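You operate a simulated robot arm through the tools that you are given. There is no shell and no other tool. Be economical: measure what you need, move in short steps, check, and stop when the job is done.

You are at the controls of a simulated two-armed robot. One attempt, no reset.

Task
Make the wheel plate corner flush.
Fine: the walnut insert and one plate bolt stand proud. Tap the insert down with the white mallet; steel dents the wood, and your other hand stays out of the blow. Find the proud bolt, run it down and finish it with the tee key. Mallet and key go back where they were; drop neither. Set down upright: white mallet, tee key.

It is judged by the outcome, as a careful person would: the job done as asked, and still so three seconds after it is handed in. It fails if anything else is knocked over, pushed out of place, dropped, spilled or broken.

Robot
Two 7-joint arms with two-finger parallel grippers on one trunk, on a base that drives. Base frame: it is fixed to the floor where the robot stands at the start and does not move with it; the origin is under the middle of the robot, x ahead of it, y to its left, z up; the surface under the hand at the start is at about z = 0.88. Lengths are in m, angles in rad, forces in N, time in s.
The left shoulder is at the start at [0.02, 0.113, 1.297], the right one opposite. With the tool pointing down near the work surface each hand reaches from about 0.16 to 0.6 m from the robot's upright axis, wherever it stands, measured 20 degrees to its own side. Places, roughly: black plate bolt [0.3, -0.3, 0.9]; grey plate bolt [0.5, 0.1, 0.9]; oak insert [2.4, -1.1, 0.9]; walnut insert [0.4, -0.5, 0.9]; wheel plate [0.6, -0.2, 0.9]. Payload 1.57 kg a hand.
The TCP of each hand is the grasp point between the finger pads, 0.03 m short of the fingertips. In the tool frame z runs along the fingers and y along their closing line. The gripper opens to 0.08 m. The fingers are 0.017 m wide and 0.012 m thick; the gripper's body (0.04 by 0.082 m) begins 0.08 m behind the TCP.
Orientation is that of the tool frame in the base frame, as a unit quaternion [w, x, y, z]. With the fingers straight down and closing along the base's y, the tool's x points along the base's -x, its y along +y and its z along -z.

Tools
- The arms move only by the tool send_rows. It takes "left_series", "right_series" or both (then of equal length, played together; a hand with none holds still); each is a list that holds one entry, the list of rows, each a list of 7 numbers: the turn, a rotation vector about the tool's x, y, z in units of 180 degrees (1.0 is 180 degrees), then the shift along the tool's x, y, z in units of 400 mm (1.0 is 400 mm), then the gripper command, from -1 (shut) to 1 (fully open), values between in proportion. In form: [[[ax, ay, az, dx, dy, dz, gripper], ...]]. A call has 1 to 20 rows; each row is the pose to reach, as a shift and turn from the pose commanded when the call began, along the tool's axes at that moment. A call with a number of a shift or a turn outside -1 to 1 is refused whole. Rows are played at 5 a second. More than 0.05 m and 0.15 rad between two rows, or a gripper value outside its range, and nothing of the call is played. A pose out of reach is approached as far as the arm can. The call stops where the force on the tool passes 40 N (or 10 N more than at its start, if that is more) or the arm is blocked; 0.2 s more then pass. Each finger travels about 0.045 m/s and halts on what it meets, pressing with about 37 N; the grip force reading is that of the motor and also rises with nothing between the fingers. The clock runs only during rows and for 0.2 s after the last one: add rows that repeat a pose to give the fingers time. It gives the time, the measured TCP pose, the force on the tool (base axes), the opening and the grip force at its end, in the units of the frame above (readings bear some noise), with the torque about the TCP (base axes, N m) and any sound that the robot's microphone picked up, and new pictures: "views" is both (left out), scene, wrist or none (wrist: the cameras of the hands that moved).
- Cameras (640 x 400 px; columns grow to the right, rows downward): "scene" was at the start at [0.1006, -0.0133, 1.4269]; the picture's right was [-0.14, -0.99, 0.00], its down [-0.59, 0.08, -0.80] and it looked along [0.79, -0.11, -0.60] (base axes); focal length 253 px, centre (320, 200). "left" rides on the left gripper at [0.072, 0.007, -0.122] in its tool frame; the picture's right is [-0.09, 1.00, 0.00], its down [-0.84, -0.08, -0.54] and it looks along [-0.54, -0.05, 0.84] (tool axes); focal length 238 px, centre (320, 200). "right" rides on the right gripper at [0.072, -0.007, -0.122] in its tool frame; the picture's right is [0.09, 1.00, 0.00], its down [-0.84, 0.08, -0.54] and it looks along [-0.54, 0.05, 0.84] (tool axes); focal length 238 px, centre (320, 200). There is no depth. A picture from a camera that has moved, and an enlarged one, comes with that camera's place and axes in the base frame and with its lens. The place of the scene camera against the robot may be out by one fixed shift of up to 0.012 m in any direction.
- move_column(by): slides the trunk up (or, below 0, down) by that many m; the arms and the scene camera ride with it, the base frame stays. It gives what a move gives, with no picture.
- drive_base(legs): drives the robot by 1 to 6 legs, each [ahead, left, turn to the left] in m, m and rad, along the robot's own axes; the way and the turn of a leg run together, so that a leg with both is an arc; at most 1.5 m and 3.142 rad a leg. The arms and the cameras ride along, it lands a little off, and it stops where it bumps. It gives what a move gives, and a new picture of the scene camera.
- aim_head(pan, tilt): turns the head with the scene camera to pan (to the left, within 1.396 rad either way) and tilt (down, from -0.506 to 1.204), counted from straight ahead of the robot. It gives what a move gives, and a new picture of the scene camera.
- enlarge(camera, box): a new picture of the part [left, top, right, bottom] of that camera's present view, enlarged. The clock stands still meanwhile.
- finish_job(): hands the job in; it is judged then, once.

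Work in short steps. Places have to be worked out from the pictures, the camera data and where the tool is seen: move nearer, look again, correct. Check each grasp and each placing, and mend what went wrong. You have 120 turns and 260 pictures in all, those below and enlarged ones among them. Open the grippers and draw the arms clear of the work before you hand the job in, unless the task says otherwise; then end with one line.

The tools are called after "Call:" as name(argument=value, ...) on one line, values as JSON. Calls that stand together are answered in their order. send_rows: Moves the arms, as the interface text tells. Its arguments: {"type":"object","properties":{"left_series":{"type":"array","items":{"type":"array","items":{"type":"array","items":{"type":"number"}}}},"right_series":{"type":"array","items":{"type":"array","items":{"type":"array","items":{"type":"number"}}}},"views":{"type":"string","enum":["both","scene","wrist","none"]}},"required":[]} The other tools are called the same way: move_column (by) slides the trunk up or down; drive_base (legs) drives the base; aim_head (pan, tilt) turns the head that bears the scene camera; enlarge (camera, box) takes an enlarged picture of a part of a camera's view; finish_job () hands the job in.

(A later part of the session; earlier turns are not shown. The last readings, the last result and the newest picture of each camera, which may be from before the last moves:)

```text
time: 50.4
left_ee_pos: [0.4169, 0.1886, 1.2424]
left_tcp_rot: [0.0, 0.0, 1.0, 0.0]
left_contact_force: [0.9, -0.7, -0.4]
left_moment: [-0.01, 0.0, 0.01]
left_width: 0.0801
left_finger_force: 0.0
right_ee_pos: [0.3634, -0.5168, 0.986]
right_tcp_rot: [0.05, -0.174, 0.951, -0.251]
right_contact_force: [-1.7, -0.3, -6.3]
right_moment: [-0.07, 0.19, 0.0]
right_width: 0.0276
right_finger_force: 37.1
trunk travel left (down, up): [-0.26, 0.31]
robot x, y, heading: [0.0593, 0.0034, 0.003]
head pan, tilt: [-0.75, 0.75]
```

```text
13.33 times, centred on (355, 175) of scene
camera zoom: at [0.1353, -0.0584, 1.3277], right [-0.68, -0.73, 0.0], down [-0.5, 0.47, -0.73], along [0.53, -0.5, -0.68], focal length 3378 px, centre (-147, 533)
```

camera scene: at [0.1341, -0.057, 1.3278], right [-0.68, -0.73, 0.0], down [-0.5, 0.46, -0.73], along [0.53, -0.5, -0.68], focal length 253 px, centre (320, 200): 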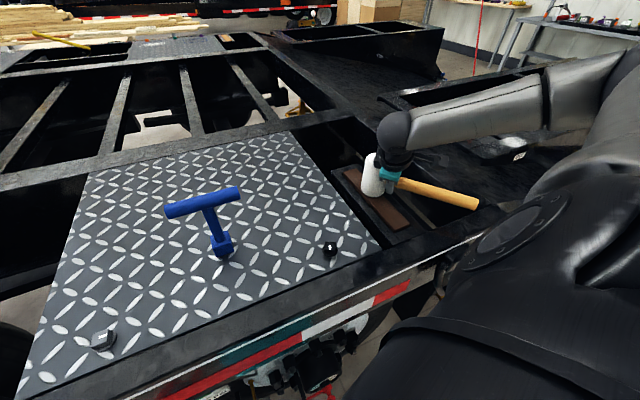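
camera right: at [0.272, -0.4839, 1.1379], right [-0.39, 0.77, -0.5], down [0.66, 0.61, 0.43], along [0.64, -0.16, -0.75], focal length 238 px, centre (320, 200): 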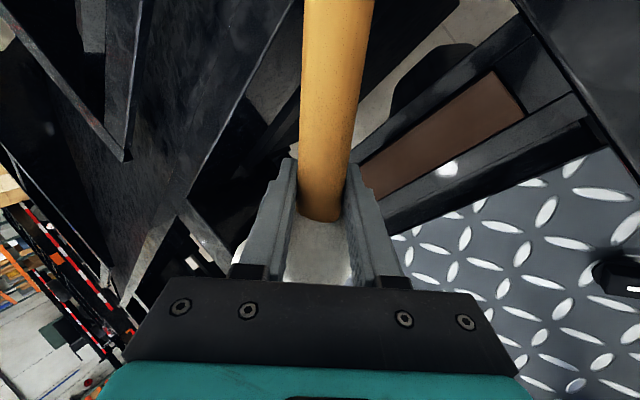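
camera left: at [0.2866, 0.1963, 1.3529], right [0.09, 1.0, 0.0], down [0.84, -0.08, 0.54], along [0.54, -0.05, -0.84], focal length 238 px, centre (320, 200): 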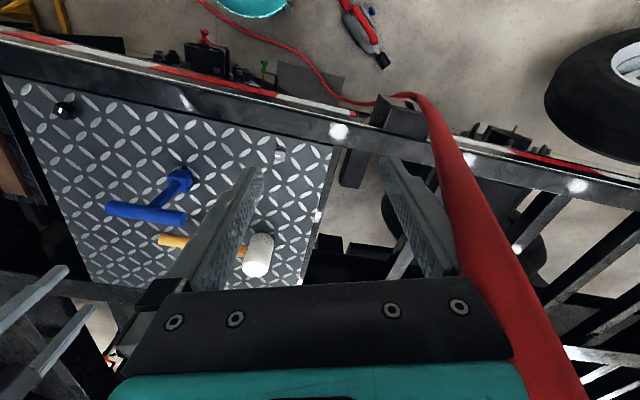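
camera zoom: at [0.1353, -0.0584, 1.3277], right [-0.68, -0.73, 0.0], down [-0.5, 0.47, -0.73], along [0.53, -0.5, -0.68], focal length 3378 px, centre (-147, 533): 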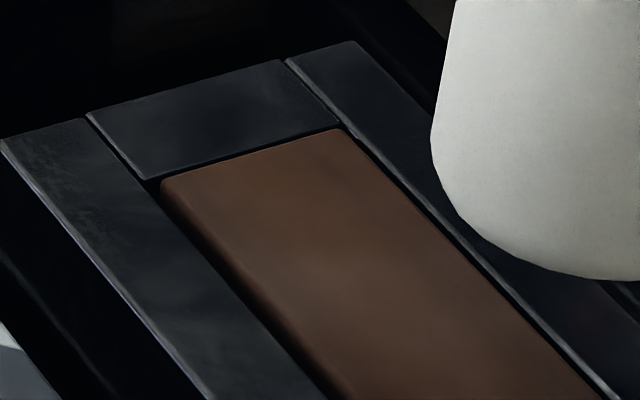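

Roughly 1 mm proud remains. One more tap to seat it; the head also overlaps the frame, which limits the depth.

Call:
send_rows(right_series=[[[0, 0, 0, 0, 0.0368, 0.0652, -1], [0, 0, 0, 0, 0.086, 0.152, -1], [0, 0, 0, 0, 0.03, 0.053, -1], [0, 0, 0, 0, 0, 0, -1]]], views="none")

Call:
enlarge(camera="scene", box=[385, 205, 425, 235])

Call:
enlarge(camera="scene", box=[335, 160, 375, 190])

```text
time: 51.4
left_ee_pos: [0.4175, 0.1891, 1.2415]
left_tcp_rot: [0.0, 0.0, 1.0, 0.0]
left_contact_force: [-0.7, -0.3, 0.5]
left_moment: [0.01, -0.01, 0.02]
left_width: 0.08
left_finger_force: 0.0
right_ee_pos: [0.3629, -0.5158, 0.9861]
right_tcp_rot: [0.05, -0.173, 0.951, -0.25]
right_contact_force: [-0.4, 0.1, -4.9]
right_moment: [-0.08, 0.17, -0.01]
right_width: 0.0276
right_finger_force: 37.2
trunk travel left (down, up): [-0.26, 0.31]
robot x, y, heading: [0.0572, 0.0015, -0.001]
head pan, tilt: [-0.75, 0.75]
```

```text
13.33 times, centred on (405, 220) of scene
camera zoom: at [0.1353, -0.0584, 1.3277], right [-0.68, -0.73, 0.0], down [-0.5, 0.47, -0.73], along [0.53, -0.5, -0.68], focal length 3378 px, centre (-813, -67)
```

zoom: 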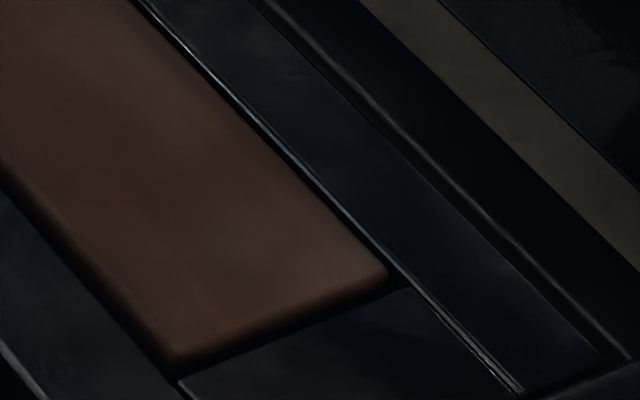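

```text
13.33 times, centred on (355, 175) of scene
camera zoom: at [0.1353, -0.0584, 1.3277], right [-0.68, -0.73, 0.0], down [-0.5, 0.47, -0.73], along [0.53, -0.5, -0.68], focal length 3378 px, centre (-147, 533)
```

zoom: 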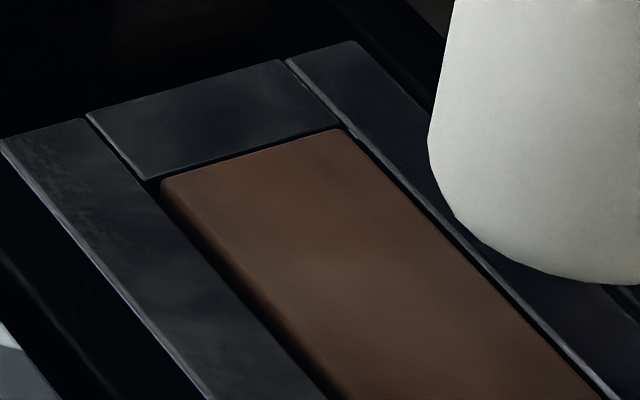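

Barely any change, so it looks seated. One final firmer tap will confirm it doesn't move further.

Call:
send_rows(right_series=[[[0, 0, 0, 0, -0.012, -0.022, -1], [0, 0, 0, 0, 0.0368, 0.0652, -1], [0, 0, 0, 0, 0.096, 0.17, -1], [0, 0, 0, 0, 0.04, 0.071, -1], [0, 0, 0, 0, 0, 0, -1]]], views="none")

Call:
enlarge(camera="scene", box=[385, 205, 425, 235])

```text
time: 52.6
left_ee_pos: [0.4183, 0.1898, 1.2421]
left_tcp_rot: [0.0, 0.0, 1.0, 0.0]
left_contact_force: [0.3, -0.6, -0.6]
left_moment: [-0.01, -0.03, -0.01]
left_width: 0.0801
left_finger_force: 0.0
right_ee_pos: [0.3634, -0.516, 0.9842]
right_tcp_rot: [0.05, -0.173, 0.951, -0.25]
right_contact_force: [0.1, 0.3, -5.5]
right_moment: [-0.03, 0.17, 0.0]
right_width: 0.0276
right_finger_force: 36.8
trunk travel left (down, up): [-0.26, 0.31]
robot x, y, heading: [0.0573, 0.0018, -0.002]
head pan, tilt: [-0.75, 0.75]
```

```text
13.33 times, centred on (405, 220) of scene
camera zoom: at [0.1353, -0.0583, 1.3277], right [-0.68, -0.73, 0.0], down [-0.5, 0.47, -0.73], along [0.53, -0.5, -0.68], focal length 3378 px, centre (-813, -67)
```

zoom: 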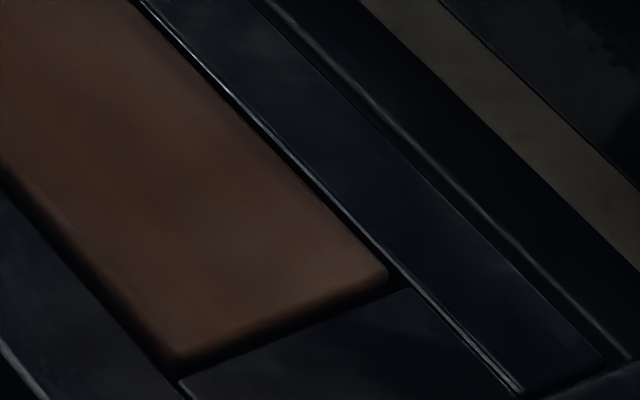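

The insert is seated, with no further movement. I'll carry the mallet back: up first, then half the way with yaw.

Call:
send_rows(right_series=[[[0, 0, 0, 0, -0.045, -0.079, -1], [0, 0, 0, 0, -0.09, -0.158, -1], [0, 0, 0, 0, -0.135, -0.238, -1], [0, 0, 0, 0, -0.18, -0.317, -1], [0, -0.009, -0.0158, -0.075, -0.134, -0.342, -1], [0, -0.018, -0.0317, -0.15, -0.0875, -0.368, -1], [0, -0.027, -0.0475, -0.225, -0.041, -0.393, -1], [0, -0.036, -0.0634, -0.3, 0.005, -0.4185, -1], [0, -0.045, -0.0792, -0.375, 0.051, -0.444, -1], [0, -0.054, -0.095, -0.45, 0.0975, -0.469, -1], [0, -0.063, -0.1109, -0.525, 0.144, -0.4945, -1], [0, -0.0719, -0.1267, -0.6, 0.19, -0.52, -1]]], views="none")

Call:
aim_head(pan=-0.2, tilt=0.7)

```text
time: 55.2
left_ee_pos: [0.419, 0.1905, 1.2412]
left_tcp_rot: [0.0, 0.0, 1.0, 0.0]
left_contact_force: [0.0, 0.9, 0.1]
left_moment: [0.0, 0.0, 0.02]
left_width: 0.08
left_finger_force: 0.0
right_ee_pos: [0.5263, -0.2726, 1.1313]
right_tcp_rot: [0.106, -0.386, 0.885, -0.236]
right_contact_force: [-0.7, 0.2, -4.8]
right_moment: [-0.15, 0.13, -0.03]
right_width: 0.0275
right_finger_force: 36.8
trunk travel left (down, up): [-0.26, 0.31]
robot x, y, heading: [0.0606, -0.0004, -0.001]
head pan, tilt: [-0.75, 0.75]
```

```text
time: 56.1
left_ee_pos: [0.4192, 0.1886, 1.2414]
left_tcp_rot: [0.0, 0.0, 1.0, 0.0]
left_contact_force: [-0.5, -0.2, -0.1]
left_moment: [0.02, 0.01, 0.01]
left_width: 0.08
left_finger_force: 0.0
right_ee_pos: [0.5247, -0.275, 1.1316]
right_tcp_rot: [0.106, -0.384, 0.886, -0.236]
right_contact_force: [0.8, -0.2, -4.9]
right_moment: [-0.14, 0.08, 0.01]
right_width: 0.0277
right_finger_force: 37.1
trunk travel left (down, up): [-0.26, 0.31]
robot x, y, heading: [0.0599, 0.0008, -0.001]
head pan, tilt: [-0.201, 0.7]
camera scene: at [0.1579, -0.0188, 1.3319], right [-0.2, -0.98, 0.0], down [-0.63, 0.13, -0.76], along [0.75, -0.15, -0.64], focal length 253 px, centre (320, 200)
```

scene: 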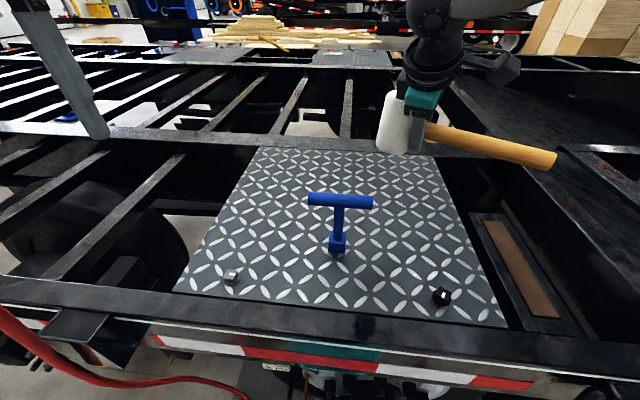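

Continuing to above the mallet's home spot with the remaining yaw, still at z≈1.13.

Call:
send_rows(right_series=[[[0, -0.008, -0.014, -0.082, 0.011, -0.0058, -1], [0, -0.0162, -0.028, -0.163, 0.022, -0.0115, -1], [0, -0.0243, -0.042, -0.245, 0.033, -0.0173, -1], [0, -0.0324, -0.056, -0.327, 0.044, -0.023, -1], [0, -0.0404, -0.07, -0.409, 0.055, -0.029, -1], [0, -0.0485, -0.084, -0.49, 0.066, -0.0345, -1], [0, -0.0566, -0.098, -0.572, 0.077, -0.04, -1], [0, -0.0647, -0.112, -0.654, 0.088, -0.046, -1], [0, -0.0728, -0.1261, -0.7355, 0.0986, -0.0518, -1]]], views="both")

```text
time: 58.1
left_ee_pos: [0.4179, 0.1896, 1.242]
left_tcp_rot: [0.0, 0.0, 1.0, -0.001]
left_contact_force: [-1.7, -0.3, 0.0]
left_moment: [-0.01, 0.01, 0.01]
left_width: 0.0802
left_finger_force: 0.0
right_ee_pos: [0.5968, -0.1387, 1.1326]
right_tcp_rot: [0.158, -0.576, 0.775, -0.206]
right_contact_force: [0.1, 1.3, -5.6]
right_moment: [-0.19, 0.05, -0.01]
right_width: 0.0272
right_finger_force: 37.5
right hand out of reach, approached as far as the arm can: row 4, 5, 6, 7, 8, 9
trunk travel left (down, up): [-0.26, 0.31]
robot x, y, heading: [0.0619, -0.0008, 0.005]
head pan, tilt: [-0.201, 0.7]
camera scene: at [0.158, -0.0185, 1.3319], right [-0.2, -0.98, 0.0], down [-0.63, 0.13, -0.76], along [0.75, -0.15, -0.64], focal length 253 px, centre (320, 200)
camera right: at [0.5227, -0.1924, 1.239], right [-0.85, 0.16, -0.5], down [-0.09, 0.9, 0.44], along [0.52, 0.41, -0.75], focal length 238 px, centre (320, 200)
```

scene: 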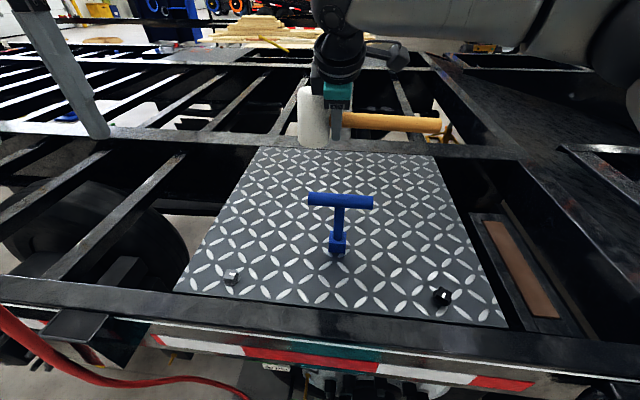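
right: 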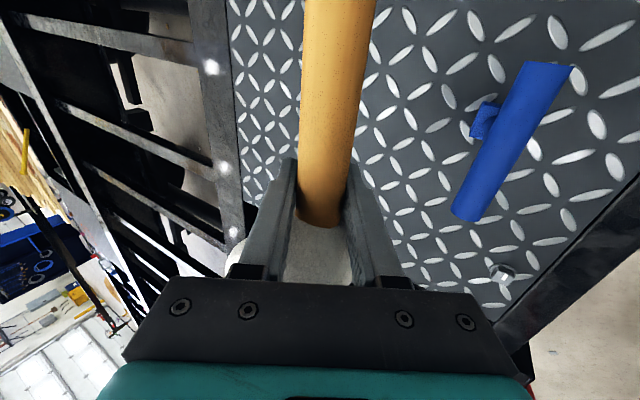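

The arm took a different elbow posture and ran out of joint range short of the target. I'll try a small forward and lower step from here to see if it can proceed.

Call:
send_rows(right_series=[[[0, 0, 0, -0.06, -0.005, 0.042, -1], [0, 0, 0, -0.12, -0.01, 0.083, -1], [0, 0, 0, -0.18, -0.016, 0.125, -1]]], views="scene")

```text
time: 58.9
left_ee_pos: [0.4179, 0.1898, 1.2415]
left_tcp_rot: [0.0, -0.001, 1.0, -0.001]
left_contact_force: [0.1, 0.2, 0.0]
left_moment: [0.0, 0.0, -0.03]
left_width: 0.08
left_finger_force: 0.0
right_ee_pos: [0.5943, -0.1395, 1.1006]
right_tcp_rot: [0.158, -0.575, 0.776, -0.206]
right_contact_force: [-1.0, -0.2, -4.8]
right_moment: [-0.19, 0.06, -0.03]
right_width: 0.0274
right_finger_force: 37.6
right hand out of reach, approached as far as the arm can: row 1, 2, 3
trunk travel left (down, up): [-0.26, 0.31]
robot x, y, heading: [0.0587, 0.0018, 0.001]
head pan, tilt: [-0.201, 0.7]
camera scene: at [0.1582, -0.0186, 1.3319], right [-0.2, -0.98, 0.0], down [-0.63, 0.13, -0.76], along [0.75, -0.15, -0.64], focal length 253 px, centre (320, 200)
```

scene: 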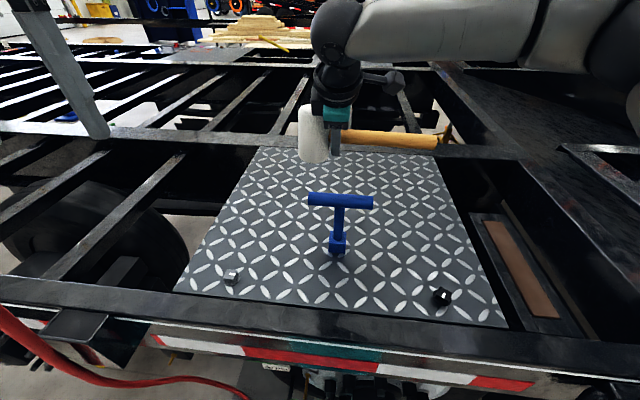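

The yaw seems to be what's blocked in this elbow posture. I'll unwind the yaw by 18° first, then move forward to the home position.

Call:
send_rows(right_series=[[[0, 0.0167, 0.0289, 0, 0, 0, -1], [0, 0.0333, 0.0577, 0, 0, 0, -1], [0, 0.05, 0.0866, 0, 0, 0, -1], [0, 0.05, 0.0866, -0.067, -0.032, 0.007, -1], [0, 0.05, 0.0866, -0.133, -0.064, 0.014, -1], [0, 0.05, 0.0866, -0.2, -0.095, 0.021, -1], [0, 0.05, 0.0866, -0.267, -0.127, 0.028, -1], [0, 0.05, 0.0866, -0.3335, -0.159, 0.035, -1]]], views="scene")

```text
time: 60.7
left_ee_pos: [0.4175, 0.1886, 1.2409]
left_tcp_rot: [0.001, 0.0, 1.0, 0.0]
left_contact_force: [0.0, 0.6, 0.4]
left_moment: [0.0, -0.01, -0.01]
left_width: 0.0802
left_finger_force: 0.1
right_ee_pos: [0.577, -0.165, 1.1157]
right_tcp_rot: [0.123, -0.447, 0.856, -0.227]
right_contact_force: [0.6, -0.2, -5.4]
right_moment: [-0.17, 0.07, -0.02]
right_width: 0.0276
right_finger_force: 36.8
right hand out of reach, approached as far as the arm can: row 1, 2, 3, 4, 5, 6, 7, 8
trunk travel left (down, up): [-0.26, 0.31]
robot x, y, heading: [0.0585, -0.0026, -0.002]
head pan, tilt: [-0.201, 0.7]
camera scene: at [0.158, -0.0186, 1.3319], right [-0.2, -0.98, 0.0], down [-0.63, 0.13, -0.76], along [0.75, -0.15, -0.64], focal length 253 px, centre (320, 200)
```

scene: 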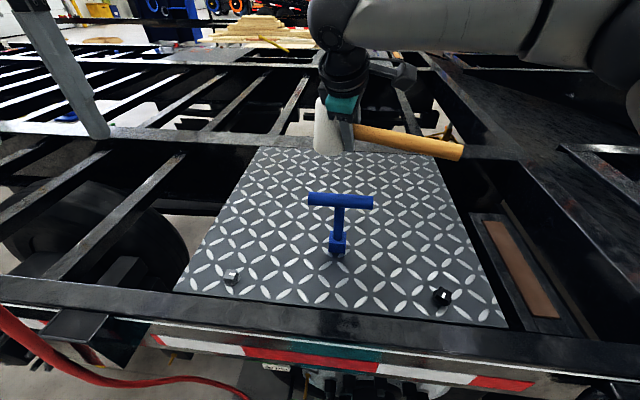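

It's still stuck in this posture. As I did originally, I'll untilt the hand to upright while retreating, which should restore a normal elbow, then re-approach.

Call:
send_rows(right_series=[[[-0.028, 0, 0, 0.04, 0.018, -0.032, -1], [-0.056, 0, 0, 0.08, 0.036, -0.065, -1], [-0.084, 0, 0, 0.119, 0.054, -0.097, -1], [-0.111, 0, 0, 0.159, 0.072, -0.129, -1], [-0.139, 0, 0, 0.198, 0.09, -0.162, -1], [-0.167, 0, 0, 0.238, 0.108, -0.194, -1]]], views="scene")

```text
time: 62.1
left_ee_pos: [0.4183, 0.1896, 1.2417]
left_tcp_rot: [0.0, 0.0, 1.0, 0.0]
left_contact_force: [0.2, -0.4, 0.1]
left_moment: [0.0, 0.01, -0.02]
left_width: 0.0802
left_finger_force: 0.0
right_ee_pos: [0.4598, -0.2025, 1.1602]
right_tcp_rot: [0.003, -0.464, 0.886, 0.003]
right_contact_force: [-0.1, 0.1, -5.0]
right_moment: [-0.13, 0.1, 0.01]
right_width: 0.0275
right_finger_force: 36.9
trunk travel left (down, up): [-0.26, 0.31]
robot x, y, heading: [0.0615, 0.0032, -0.002]
head pan, tilt: [-0.201, 0.7]
camera scene: at [0.1576, -0.0189, 1.332], right [-0.2, -0.98, 0.0], down [-0.63, 0.13, -0.76], along [0.75, -0.15, -0.64], focal length 253 px, centre (320, 200)
```

scene: 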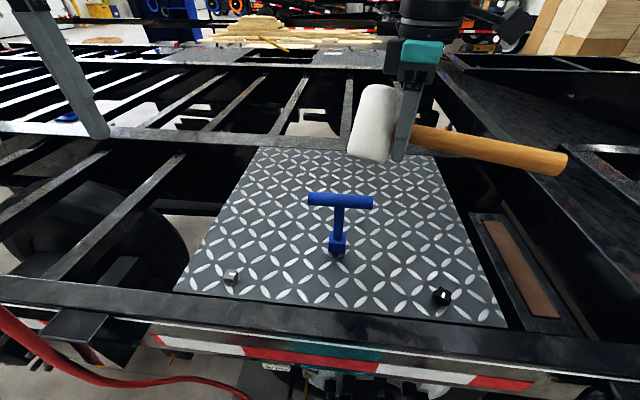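

Everything's reachable again. Now I yaw upright to the home heading while moving forward a little.

Call:
send_rows(right_series=[[[0, 0, -0.02, -0.046, -0.005, 0, -1], [0, 0, -0.04, -0.092, -0.01, 0, -1], [0, 0, -0.06, -0.137, -0.014, 0, -1], [0, 0, -0.08, -0.183, -0.019, 0, -1], [0, 0, -0.1, -0.229, -0.024, 0, -1]]], views="scene")

```text
time: 63.3
left_ee_pos: [0.417, 0.1895, 1.2405]
left_tcp_rot: [0.0, 0.0, 1.0, -0.001]
left_contact_force: [0.0, 1.0, 0.4]
left_moment: [-0.05, 0.01, -0.02]
left_width: 0.08
left_finger_force: 0.0
right_ee_pos: [0.5142, -0.1379, 1.1611]
right_tcp_rot: [0.004, -0.596, 0.803, 0.001]
right_contact_force: [-0.2, -0.3, -5.0]
right_moment: [-0.13, 0.01, 0.01]
right_width: 0.0275
right_finger_force: 37.2
right hand out of reach, approached as far as the arm can: row 5
trunk travel left (down, up): [-0.26, 0.31]
robot x, y, heading: [0.0646, 0.0, -0.002]
head pan, tilt: [-0.201, 0.7]
camera scene: at [0.1573, -0.0186, 1.332], right [-0.2, -0.98, 0.0], down [-0.63, 0.13, -0.77], along [0.75, -0.15, -0.64], focal length 253 px, centre (320, 200)
```

scene: 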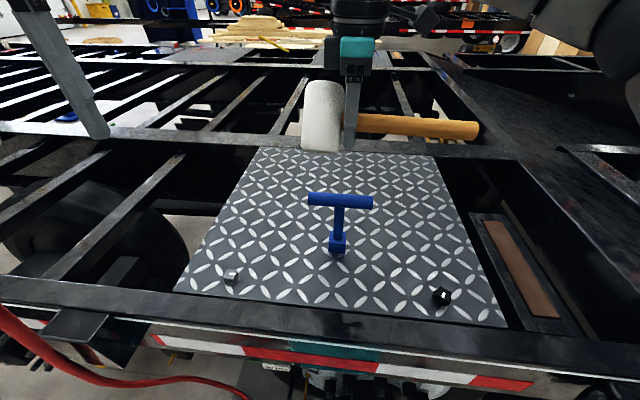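

This elbow posture doesn't allow the forward reach, whereas the outgoing path did. I'll go back towards the insert side and then retrace the exact outgoing path in reverse.

Call:
send_rows(right_series=[[[0.0273, 0.0064, 0.0237, 0.053, -0.0205, 0.013, -1], [0.0546, 0.0127, 0.0474, 0.107, -0.041, 0.026, -1], [0.0819, 0.019, 0.0711, 0.16, -0.0615, 0.039, -1], [0.1092, 0.0254, 0.0948, 0.213, -0.082, 0.052, -1], [0.1365, 0.0318, 0.1185, 0.267, -0.1025, 0.065, -1], [0.1638, 0.0381, 0.1422, 0.32, -0.123, 0.078, -1]]], views="scene")

```text
time: 64.7
left_ee_pos: [0.4185, 0.189, 1.2409]
left_tcp_rot: [0.0, 0.0, 1.0, -0.001]
left_contact_force: [0.6, -0.7, 0.0]
left_moment: [0.01, 0.0, 0.0]
left_width: 0.0799
left_finger_force: 0.1
right_ee_pos: [0.5234, -0.2757, 1.1272]
right_tcp_rot: [0.106, -0.383, 0.887, -0.235]
right_contact_force: [1.1, -1.3, -5.4]
right_moment: [-0.14, 0.12, 0.0]
right_width: 0.0278
right_finger_force: 36.9
trunk travel left (down, up): [-0.26, 0.31]
robot x, y, heading: [0.0569, 0.0018, -0.001]
head pan, tilt: [-0.201, 0.7]
camera scene: at [0.1579, -0.0189, 1.3319], right [-0.2, -0.98, 0.0], down [-0.63, 0.13, -0.76], along [0.75, -0.15, -0.64], focal length 253 px, centre (320, 200)
```

scene: 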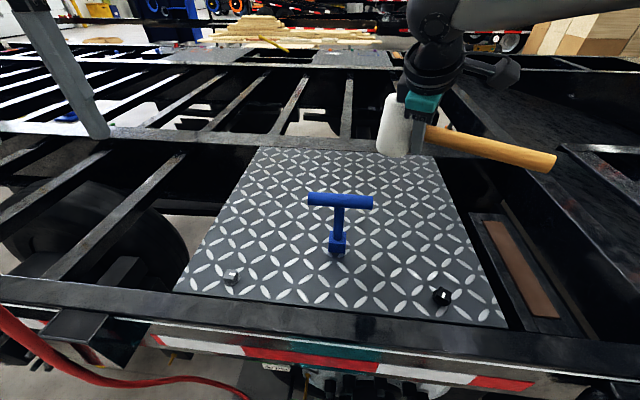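

In the original path the elbow folded to the front when the shoulder stood higher and the tool was upright. I'll recreate that start: upright, yaw 0, trunk raised by 9 cm.

Call:
send_rows(right_series=[[[-0.0196, 0.0085, 0.0319, 0.025, 0.014, -0.0166, -1], [-0.0393, 0.0171, 0.0637, 0.05, 0.028, -0.033, -1], [-0.0589, 0.0256, 0.0956, 0.075, 0.042, -0.05, -1], [-0.0785, 0.0342, 0.1274, 0.1, 0.0565, -0.0665, -1], [-0.0981, 0.0427, 0.1593, 0.125, 0.07, -0.083, -1], [-0.1178, 0.0512, 0.1911, 0.15, 0.085, -0.1, -1], [-0.1374, 0.0598, 0.223, 0.175, 0.099, -0.116, -1], [-0.157, 0.0683, 0.2548, 0.2, 0.113, -0.133, -1]]], views="none")

Call:
move_column(by=0.09)

Call:
aim_head(pan=-0.2, tilt=0.72)

```text
time: 66.5
left_ee_pos: [0.4179, 0.1892, 1.2421]
left_tcp_rot: [-0.001, -0.001, 1.0, 0.0]
left_contact_force: [-0.3, -0.4, 0.2]
left_moment: [0.02, 0.03, -0.04]
left_width: 0.0797
left_finger_force: 0.0
right_ee_pos: [0.4202, -0.2877, 1.1507]
right_tcp_rot: [0.001, 0.0, 1.0, 0.003]
right_contact_force: [-0.8, -0.7, -4.9]
right_moment: [-0.01, 0.19, -0.01]
right_width: 0.0276
right_finger_force: 37.1
trunk travel left (down, up): [-0.26, 0.31]
robot x, y, heading: [0.0654, -0.0008, -0.003]
head pan, tilt: [-0.201, 0.7]
```

```text
time: 67.8
left_ee_pos: [0.4182, 0.1899, 1.3314]
left_tcp_rot: [0.0, 0.0, 1.0, -0.001]
left_contact_force: [0.5, 0.0, -0.3]
left_moment: [0.02, 0.0, -0.01]
left_width: 0.0801
left_finger_force: 0.0
right_ee_pos: [0.4214, -0.289, 1.2397]
right_tcp_rot: [0.002, 0.0, 1.0, 0.004]
right_contact_force: [0.1, -0.2, -5.5]
right_moment: [0.03, 0.19, 0.03]
right_width: 0.0276
right_finger_force: 37.6
trunk travel left (down, up): [-0.35, 0.22]
robot x, y, heading: [0.0577, -0.0029, 0.005]
head pan, tilt: [-0.201, 0.7]
```

```text
time: 68.4
left_ee_pos: [0.4179, 0.1899, 1.3315]
left_tcp_rot: [0.0, 0.0, 1.0, 0.0]
left_contact_force: [0.4, -0.5, -0.3]
left_moment: [0.0, 0.01, 0.02]
left_width: 0.0797
left_finger_force: 0.0
right_ee_pos: [0.4204, -0.2885, 1.2411]
right_tcp_rot: [0.001, -0.001, 1.0, 0.003]
right_contact_force: [-0.1, 0.0, -4.6]
right_moment: [-0.01, 0.2, -0.02]
right_width: 0.0278
right_finger_force: 36.9
trunk travel left (down, up): [-0.35, 0.22]
robot x, y, heading: [0.0628, -0.0032, 0.0]
head pan, tilt: [-0.201, 0.721]
camera scene: at [0.1571, -0.0185, 1.4202], right [-0.2, -0.98, 0.0], down [-0.65, 0.13, -0.75], along [0.74, -0.15, -0.66], focal length 253 px, centre (320, 200)
```

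scene: 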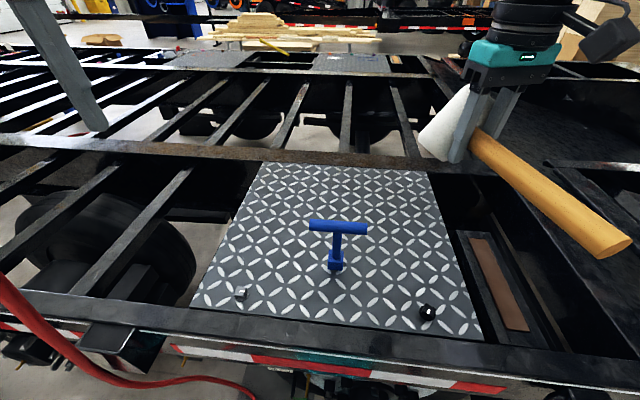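

Now I replay the original approach: yaw +73° while moving to about (0.62, -0.20, 1.15).

Call:
send_rows(right_series=[[[0, 0, -0.0407, -0.05, 0.0225, 0.0225, -1], [0, 0, -0.0814, -0.1, 0.045, 0.045, -1], [0, 0, -0.1221, -0.15, 0.0675, 0.0675, -1], [0, 0, -0.1628, -0.2, 0.09, 0.09, -1], [0, 0, -0.2035, -0.25, 0.1125, 0.1125, -1], [0, 0, -0.2442, -0.3, 0.135, 0.135, -1], [0, 0, -0.2849, -0.35, 0.1575, 0.1575, -1], [0, 0, -0.3256, -0.4, 0.18, 0.18, -1], [0, 0, -0.3663, -0.45, 0.2025, 0.2025, -1], [0, 0, -0.407, -0.5, 0.225, 0.225, -1]]], views="scene")

```text
time: 70.6
left_ee_pos: [0.4172, 0.1893, 1.3312]
left_tcp_rot: [0.0, 0.001, 1.0, 0.0]
left_contact_force: [0.7, -0.3, 0.1]
left_moment: [0.0, 0.01, 0.03]
left_width: 0.08
left_finger_force: 0.0
right_ee_pos: [0.5723, -0.217, 1.1566]
right_tcp_rot: [0.006, -0.598, 0.802, 0.001]
right_contact_force: [0.8, 1.0, -5.9]
right_moment: [-0.19, 0.06, -0.04]
right_width: 0.0276
right_finger_force: 36.9
right hand out of reach, approached as far as the arm can: row 8, 9, 10
trunk travel left (down, up): [-0.35, 0.22]
robot x, y, heading: [0.0592, -0.0026, 0.002]
head pan, tilt: [-0.201, 0.721]
camera scene: at [0.1573, -0.0185, 1.4202], right [-0.2, -0.98, 0.0], down [-0.65, 0.13, -0.75], along [0.74, -0.15, -0.66], focal length 253 px, centre (320, 200)
```

scene: 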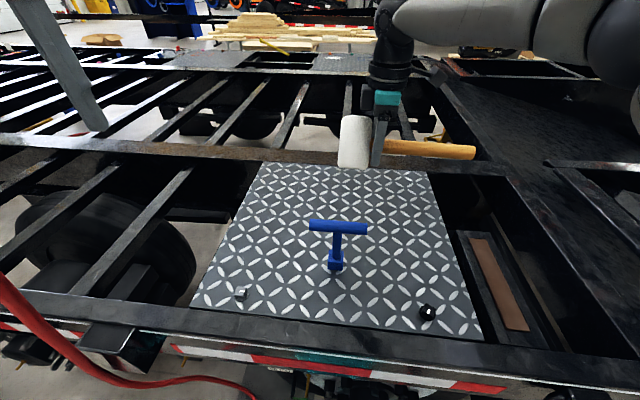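

The same limit again: it looks like a wrist-roll limit when holding the handle at this yaw. New plan: set the mallet upright temporarily on the free right part of the plate, then re-grip it by the head from above with a comfortable wrist yaw to bring it home.

Call:
send_rows(right_series=[[[0.0273, 0.0064, 0.0237, 0.035, 0.012, 0.011, -1], [0.0546, 0.0127, 0.0474, 0.07, 0.024, 0.022, -1], [0.0819, 0.019, 0.0711, 0.106, 0.036, 0.034, -1], [0.1092, 0.0254, 0.0948, 0.141, 0.048, 0.045, -1], [0.1365, 0.0318, 0.1185, 0.176, 0.06, 0.056, -1], [0.1638, 0.0381, 0.1422, 0.212, 0.072, 0.068, -1]]], views="both")

```text
time: 72.0
left_ee_pos: [0.4186, 0.1891, 1.332]
left_tcp_rot: [0.0, 0.0, 1.0, 0.0]
left_contact_force: [0.4, 1.2, -0.2]
left_moment: [0.01, 0.0, 0.0]
left_width: 0.0801
left_finger_force: 0.1
right_ee_pos: [0.5195, -0.2902, 1.1284]
right_tcp_rot: [0.107, -0.385, 0.886, -0.235]
right_contact_force: [0.2, 0.5, -5.0]
right_moment: [-0.14, 0.09, 0.01]
right_width: 0.0276
right_finger_force: 36.8
trunk travel left (down, up): [-0.35, 0.22]
robot x, y, heading: [0.0627, 0.0024, -0.0]
head pan, tilt: [-0.201, 0.721]
camera scene: at [0.157, -0.0186, 1.4202], right [-0.2, -0.98, 0.0], down [-0.65, 0.13, -0.75], along [0.74, -0.15, -0.66], focal length 253 px, centre (320, 200)
camera right: at [0.429, -0.305, 1.2364], right [-0.69, 0.52, -0.5], down [0.32, 0.84, 0.44], along [0.65, 0.14, -0.75], focal length 238 px, centre (320, 200)
```

scene: 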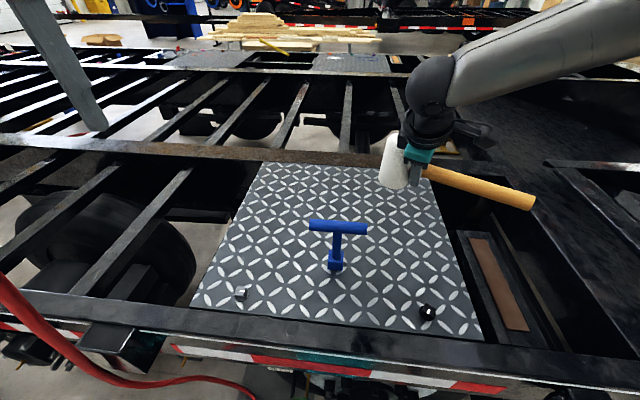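
right: 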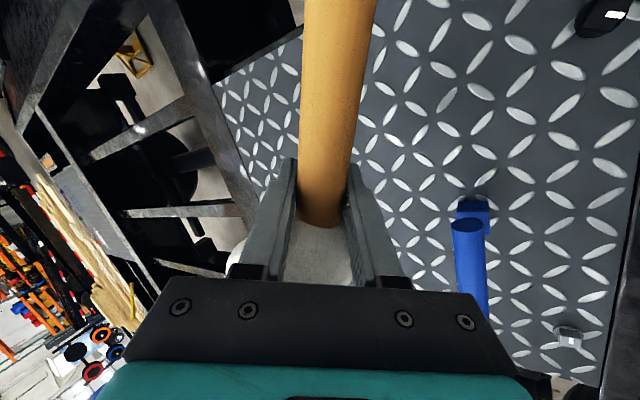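

I'll lower here over the free plate area to about 1 cm above it.

Call:
send_rows(right_series=[[[0, 0, 0, 0, 0.05, 0.0866, -1], [0, 0, 0, 0, 0.1, 0.173, -1], [0, 0, 0, 0, 0.15, 0.26, -1], [0, 0, 0, 0, 0.19, 0.329, -1], [0, 0, 0, 0, 0.22, 0.381, -1], [0, 0, 0, 0, 0.2325, 0.4027, -1]]], views="scene")

Call:
enlarge(camera="scene", box=[320, 180, 480, 290])

```text
time: 73.4
left_ee_pos: [0.4174, 0.1892, 1.3313]
left_tcp_rot: [0.0, 0.0, 1.0, 0.0]
left_contact_force: [0.0, 0.1, -0.8]
left_moment: [-0.01, -0.03, 0.01]
left_width: 0.0801
left_finger_force: 0.0
right_ee_pos: [0.5087, -0.2988, 0.9655]
right_tcp_rot: [0.106, -0.386, 0.886, -0.234]
right_contact_force: [-0.8, 0.0, -4.5]
right_moment: [-0.12, 0.11, -0.01]
right_width: 0.0276
right_finger_force: 37.2
right hand out of reach, approached as far as the arm can: row 5, 6
trunk travel left (down, up): [-0.35, 0.22]
robot x, y, heading: [0.0602, 0.0047, -0.004]
head pan, tilt: [-0.201, 0.721]
camera scene: at [0.1574, -0.0184, 1.4202], right [-0.2, -0.98, 0.0], down [-0.65, 0.13, -0.75], along [0.74, -0.15, -0.66], focal length 253 px, centre (320, 200)
```

scene: 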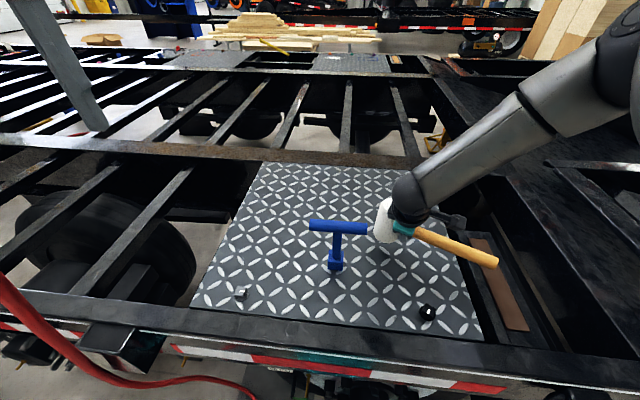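

```text
3.64 times, centred on (400, 235) of scene
camera zoom: at [0.1574, -0.0184, 1.4202], right [-0.2, -0.98, 0.0], down [-0.65, 0.13, -0.75], along [0.74, -0.15, -0.66], focal length 921 px, centre (29, 73)
```

zoom: 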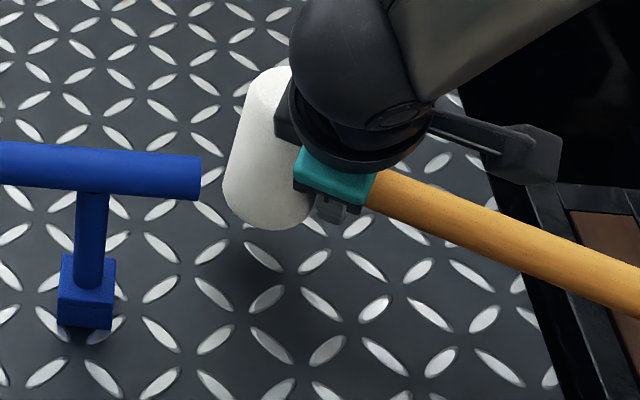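

The arm is at its limit again 3.5 cm above the plate. The trunk can do the rest, so I'll lower the column by 3 cm.

Call:
move_column(by=-0.03)

Call:
enlarge(camera="scene", box=[320, 160, 480, 270])

```text
time: 74.2
left_ee_pos: [0.4177, 0.1886, 1.3016]
left_tcp_rot: [0.0, 0.001, 1.0, 0.001]
left_contact_force: [0.4, 1.1, 0.3]
left_moment: [-0.03, 0.01, 0.0]
left_width: 0.0801
left_finger_force: 0.1
right_ee_pos: [0.5081, -0.2992, 0.9361]
right_tcp_rot: [0.107, -0.385, 0.886, -0.235]
right_contact_force: [0.6, -0.2, -4.6]
right_moment: [-0.11, 0.09, 0.03]
right_width: 0.0275
right_finger_force: 37.1
trunk travel left (down, up): [-0.32, 0.25]
robot x, y, heading: [0.059, -0.0003, -0.004]
head pan, tilt: [-0.201, 0.721]
```

```text
3.64 times, centred on (400, 215) of scene
camera zoom: at [0.157, -0.0185, 1.3902], right [-0.2, -0.98, 0.0], down [-0.65, 0.13, -0.75], along [0.74, -0.15, -0.66], focal length 921 px, centre (29, 146)
```

zoom: 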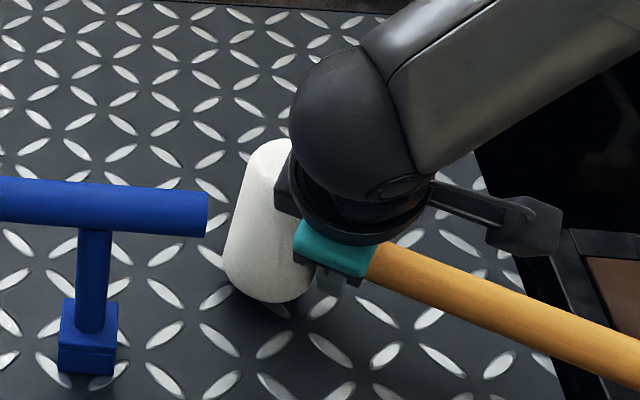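

It's still just above the plate. Lowering another 6 mm.

Call:
move_column(by=-0.006)

```text
time: 74.7
left_ee_pos: [0.4179, 0.1891, 1.2958]
left_tcp_rot: [0.0, 0.0, 1.0, 0.001]
left_contact_force: [-0.1, -0.6, -0.7]
left_moment: [-0.01, 0.03, -0.01]
left_width: 0.08
left_finger_force: 0.0
right_ee_pos: [0.5086, -0.2992, 0.93]
right_tcp_rot: [0.106, -0.385, 0.886, -0.235]
right_contact_force: [-0.6, 0.2, -4.9]
right_moment: [-0.11, 0.08, -0.01]
right_width: 0.0277
right_finger_force: 37.0
trunk travel left (down, up): [-0.314, 0.256]
robot x, y, heading: [0.061, 0.0002, -0.002]
head pan, tilt: [-0.201, 0.721]
```

Call:
move_column(by=-0.005)

Call:
enlarge(camera="scene", box=[340, 180, 440, 250])

```text
time: 75.2
left_ee_pos: [0.4183, 0.1887, 1.291]
left_tcp_rot: [0.0, 0.0, 1.0, 0.0]
left_contact_force: [-0.7, -0.4, 0.6]
left_moment: [0.02, 0.01, 0.01]
left_width: 0.0797
left_finger_force: 0.2
right_ee_pos: [0.5097, -0.2979, 0.9258]
right_tcp_rot: [0.106, -0.385, 0.886, -0.235]
right_contact_force: [-1.8, -0.9, 3.2]
right_moment: [-0.04, -0.15, 0.01]
right_width: 0.0274
right_finger_force: 37.0
trunk travel left (down, up): [-0.309, 0.261]
robot x, y, heading: [0.059, -0.0003, 0.002]
head pan, tilt: [-0.201, 0.721]
```

```text
5.71 times, centred on (390, 215) of scene
camera zoom: at [0.1564, -0.0182, 1.3793], right [-0.2, -0.98, 0.0], down [-0.65, 0.13, -0.75], along [0.74, -0.15, -0.66], focal length 1448 px, centre (-80, 114)
```

zoom: 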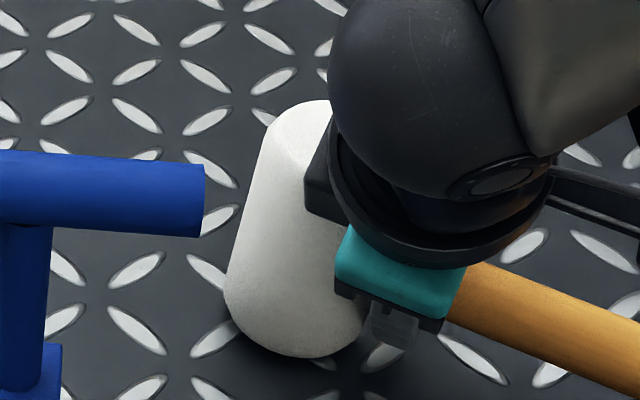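

Contact with the plate is felt (net +8 N). I'll ease down 2 mm and open the fingers.

Call:
move_column(by=-0.002)

Call:
send_rows(right_series=[[[0, 0, 0, 0, 0, 0, -0.25], [0, 0, 0, 0, 0, 0, -0.1], [0, 0, 0, 0, 0, 0, 0.0], [0, 0, 0, 0, 0, 0, 0.1], [0, 0, 0, 0, 0, 0, 0.1]]], views="both")

```text
time: 75.8
left_ee_pos: [0.4141, 0.1893, 1.2904]
left_tcp_rot: [0.001, 0.0, 1.0, 0.0]
left_contact_force: [0.3, 0.0, -0.4]
left_moment: [0.0, 0.01, 0.0]
left_width: 0.0798
left_finger_force: 0.0
right_ee_pos: [0.5098, -0.2997, 0.9262]
right_tcp_rot: [0.109, -0.385, 0.885, -0.236]
right_contact_force: [-3.9, -1.3, 19.6]
right_moment: [0.11, -0.46, 0.06]
right_width: 0.0278
right_finger_force: 37.0
trunk travel left (down, up): [-0.307, 0.263]
robot x, y, heading: [0.0625, -0.0012, -0.0]
head pan, tilt: [-0.201, 0.721]
```

```text
time: 77.0
left_ee_pos: [0.4183, 0.1886, 1.2903]
left_tcp_rot: [0.0, -0.001, 1.0, 0.001]
left_contact_force: [0.6, 0.0, 1.0]
left_moment: [0.02, 0.01, -0.02]
left_width: 0.08
left_finger_force: 0.0
right_ee_pos: [0.508, -0.2981, 0.9238]
right_tcp_rot: [0.106, -0.385, 0.886, -0.235]
right_contact_force: [-0.2, 0.3, 0.1]
right_moment: [0.0, 0.0, -0.03]
right_width: 0.0439
right_finger_force: 0.0
trunk travel left (down, up): [-0.307, 0.263]
robot x, y, heading: [0.0542, 0.0004, -0.001]
head pan, tilt: [-0.201, 0.721]
camera scene: at [0.1568, -0.0183, 1.3772], right [-0.2, -0.98, 0.0], down [-0.65, 0.13, -0.75], along [0.74, -0.15, -0.66], focal length 253 px, centre (320, 200)
camera right: at [0.4188, -0.3135, 1.0316], right [-0.69, 0.52, -0.5], down [0.32, 0.84, 0.44], along [0.65, 0.14, -0.75], focal length 238 px, centre (320, 200)
```

scene: 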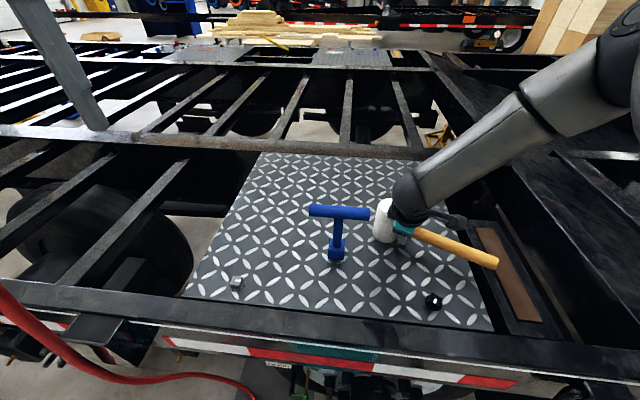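
right: 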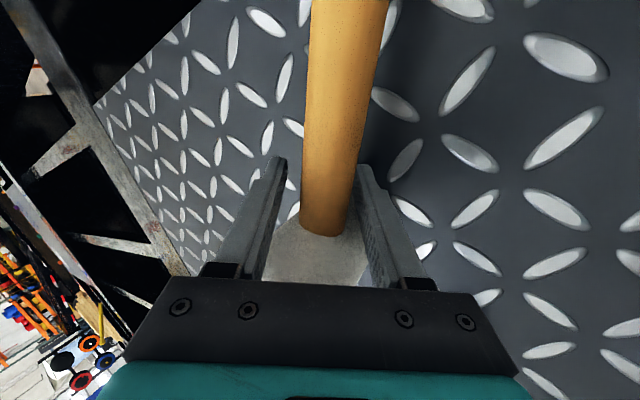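

Released and standing. I'll withdraw along the tool axis.

Call:
send_rows(right_series=[[[0, 0, 0, 0, 0, -0.06, 0.1], [0, 0, 0, 0, 0, -0.12, 0.1], [0, 0, 0, 0, 0, -0.2, 0.1], [0, 0, 0, 0, 0, -0.3, 0.5], [0, 0, 0, 0, 0, -0.38, 1]]], views="both")

```text
time: 78.2
left_ee_pos: [0.4177, 0.1898, 1.2892]
left_tcp_rot: [0.0, 0.0, 1.0, 0.0]
left_contact_force: [0.6, 0.3, 1.6]
left_moment: [0.0, 0.0, -0.04]
left_width: 0.0798
left_finger_force: 0.1
right_ee_pos: [0.4519, -0.2488, 1.057]
right_tcp_rot: [0.106, -0.385, 0.886, -0.236]
right_contact_force: [0.4, 0.6, -0.2]
right_moment: [-0.01, -0.03, -0.02]
right_width: 0.0803
right_finger_force: 0.1
trunk travel left (down, up): [-0.307, 0.263]
robot x, y, heading: [0.0618, -0.0004, -0.004]
head pan, tilt: [-0.201, 0.721]
camera scene: at [0.1564, -0.0181, 1.3772], right [-0.2, -0.98, 0.0], down [-0.65, 0.13, -0.75], along [0.74, -0.15, -0.66], focal length 253 px, centre (320, 200)
camera right: at [0.3617, -0.2622, 1.1641], right [-0.69, 0.52, -0.5], down [0.32, 0.84, 0.44], along [0.65, 0.14, -0.75], focal length 238 px, centre (320, 200)
```

scene: 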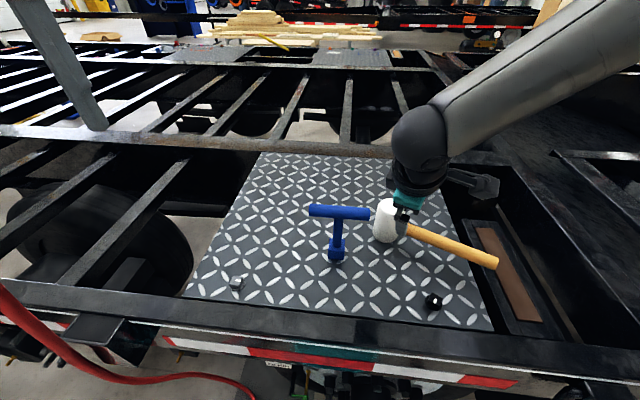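
right: 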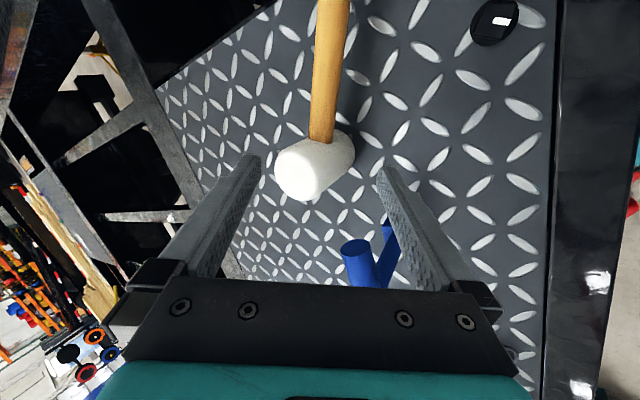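

The mallet stands upright near (0.53, -0.26). I'll now rise, turn the hand to yaw 0 tilted 36° forward, and come over the head so I can grip its top.

Call:
send_rows(right_series=[[[-0.0089, -0.0146, 0.0366, 0.0085, -0.02, -0.04, 0.7], [-0.0178, -0.0292, 0.0731, 0.017, -0.04, -0.08, 0.7], [-0.0266, -0.0438, 0.1097, 0.0255, -0.06, -0.11, 0.7], [-0.0355, -0.0584, 0.1462, 0.034, -0.08, -0.13, 0.7], [-0.0444, -0.073, 0.1828, 0.0425, -0.095, -0.14, 0.7], [-0.0533, -0.0876, 0.2193, 0.051, -0.105, -0.147, 0.7], [-0.0621, -0.1022, 0.2559, 0.06, -0.111, -0.147, 0.7], [-0.071, -0.1168, 0.2924, 0.068, -0.111, -0.147, 0.7]]], views="both")

```text
time: 80.0
left_ee_pos: [0.4182, 0.1896, 1.2902]
left_tcp_rot: [0.0, -0.001, 1.0, 0.0]
left_contact_force: [-0.6, 0.5, 0.2]
left_moment: [0.0, 0.01, 0.0]
left_width: 0.0802
left_finger_force: 0.1
right_ee_pos: [0.4413, -0.2744, 1.1282]
right_tcp_rot: [0.311, 0.001, 0.95, 0.005]
right_contact_force: [-0.6, -0.6, 1.2]
right_moment: [-0.01, -0.02, 0.01]
right_width: 0.0681
right_finger_force: 0.0
trunk travel left (down, up): [-0.307, 0.263]
robot x, y, heading: [0.0618, -0.0009, 0.001]
head pan, tilt: [-0.201, 0.721]
camera scene: at [0.1566, -0.0186, 1.3772], right [-0.2, -0.98, 0.0], down [-0.65, 0.13, -0.75], along [0.74, -0.15, -0.66], focal length 253 px, centre (320, 200)
camera right: at [0.3102, -0.2807, 1.1837], right [-0.07, 1.0, -0.04], down [0.35, 0.07, 0.93], along [0.93, 0.05, -0.36], focal length 238 px, centre (320, 200)
```

scene: 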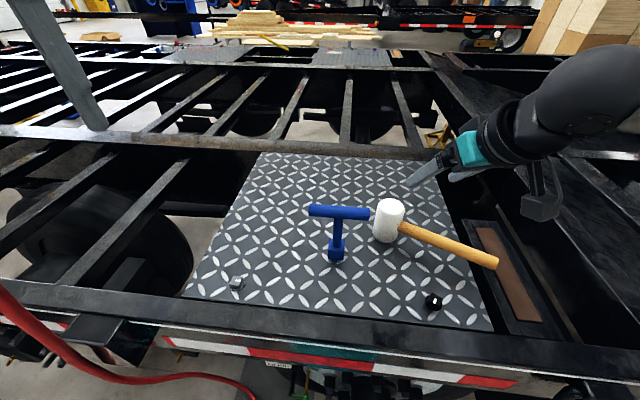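
right: 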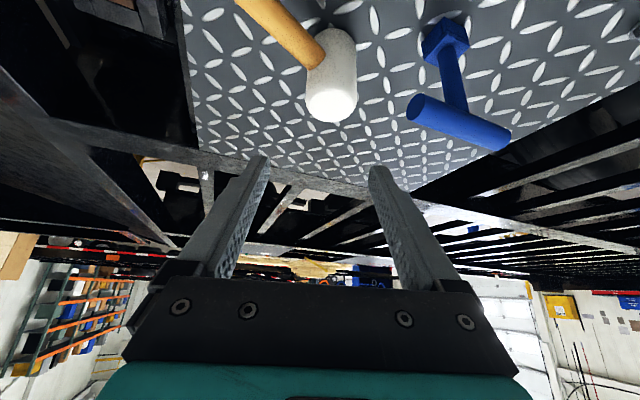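

The head axis is at about (0.524, -0.261). I'll move to 8 cm short of the grip point along the approach and check alignment.

Call:
send_rows(right_series=[[[0, 0, 0, 0.02, 0.01, 0.08, 0.85], [0, 0, 0, 0.045, 0.022, 0.16, 0.85], [0, 0, 0, 0.065, 0.0325, 0.241, 0.85]]], views="both")

```text
time: 80.8
left_ee_pos: [0.4173, 0.1907, 1.2881]
left_tcp_rot: [0.0, 0.0, 1.0, -0.001]
left_contact_force: [0.0, 0.2, 0.3]
left_moment: [0.02, 0.03, 0.01]
left_width: 0.08
left_finger_force: 0.1
right_ee_pos: [0.478, -0.2598, 1.0357]
right_tcp_rot: [0.311, 0.001, 0.95, 0.003]
right_contact_force: [0.3, -0.2, 0.5]
right_moment: [0.0, 0.0, 0.01]
right_width: 0.0742
right_finger_force: 0.0
trunk travel left (down, up): [-0.307, 0.263]
robot x, y, heading: [0.0598, 0.0033, -0.003]
head pan, tilt: [-0.201, 0.721]
camera scene: at [0.1575, -0.0183, 1.3771], right [-0.2, -0.98, 0.0], down [-0.65, 0.13, -0.75], along [0.74, -0.15, -0.66], focal length 253 px, centre (320, 200)
camera right: at [0.3475, -0.267, 1.0896], right [-0.08, 1.0, -0.05], down [0.35, 0.07, 0.93], along [0.93, 0.05, -0.36], focal length 238 px, centre (320, 200)
```

scene: 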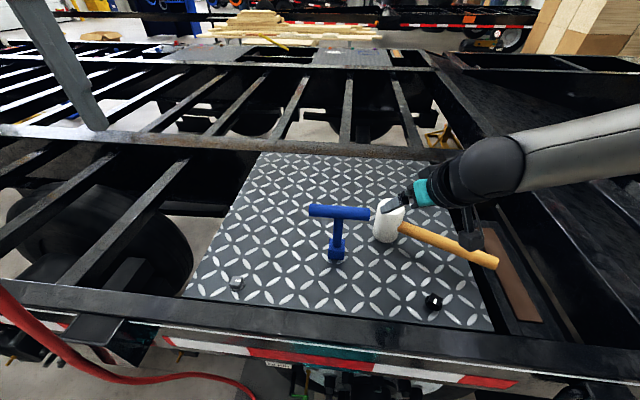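
right: 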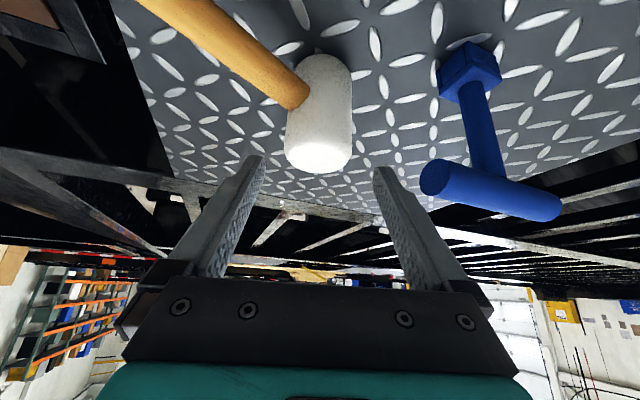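

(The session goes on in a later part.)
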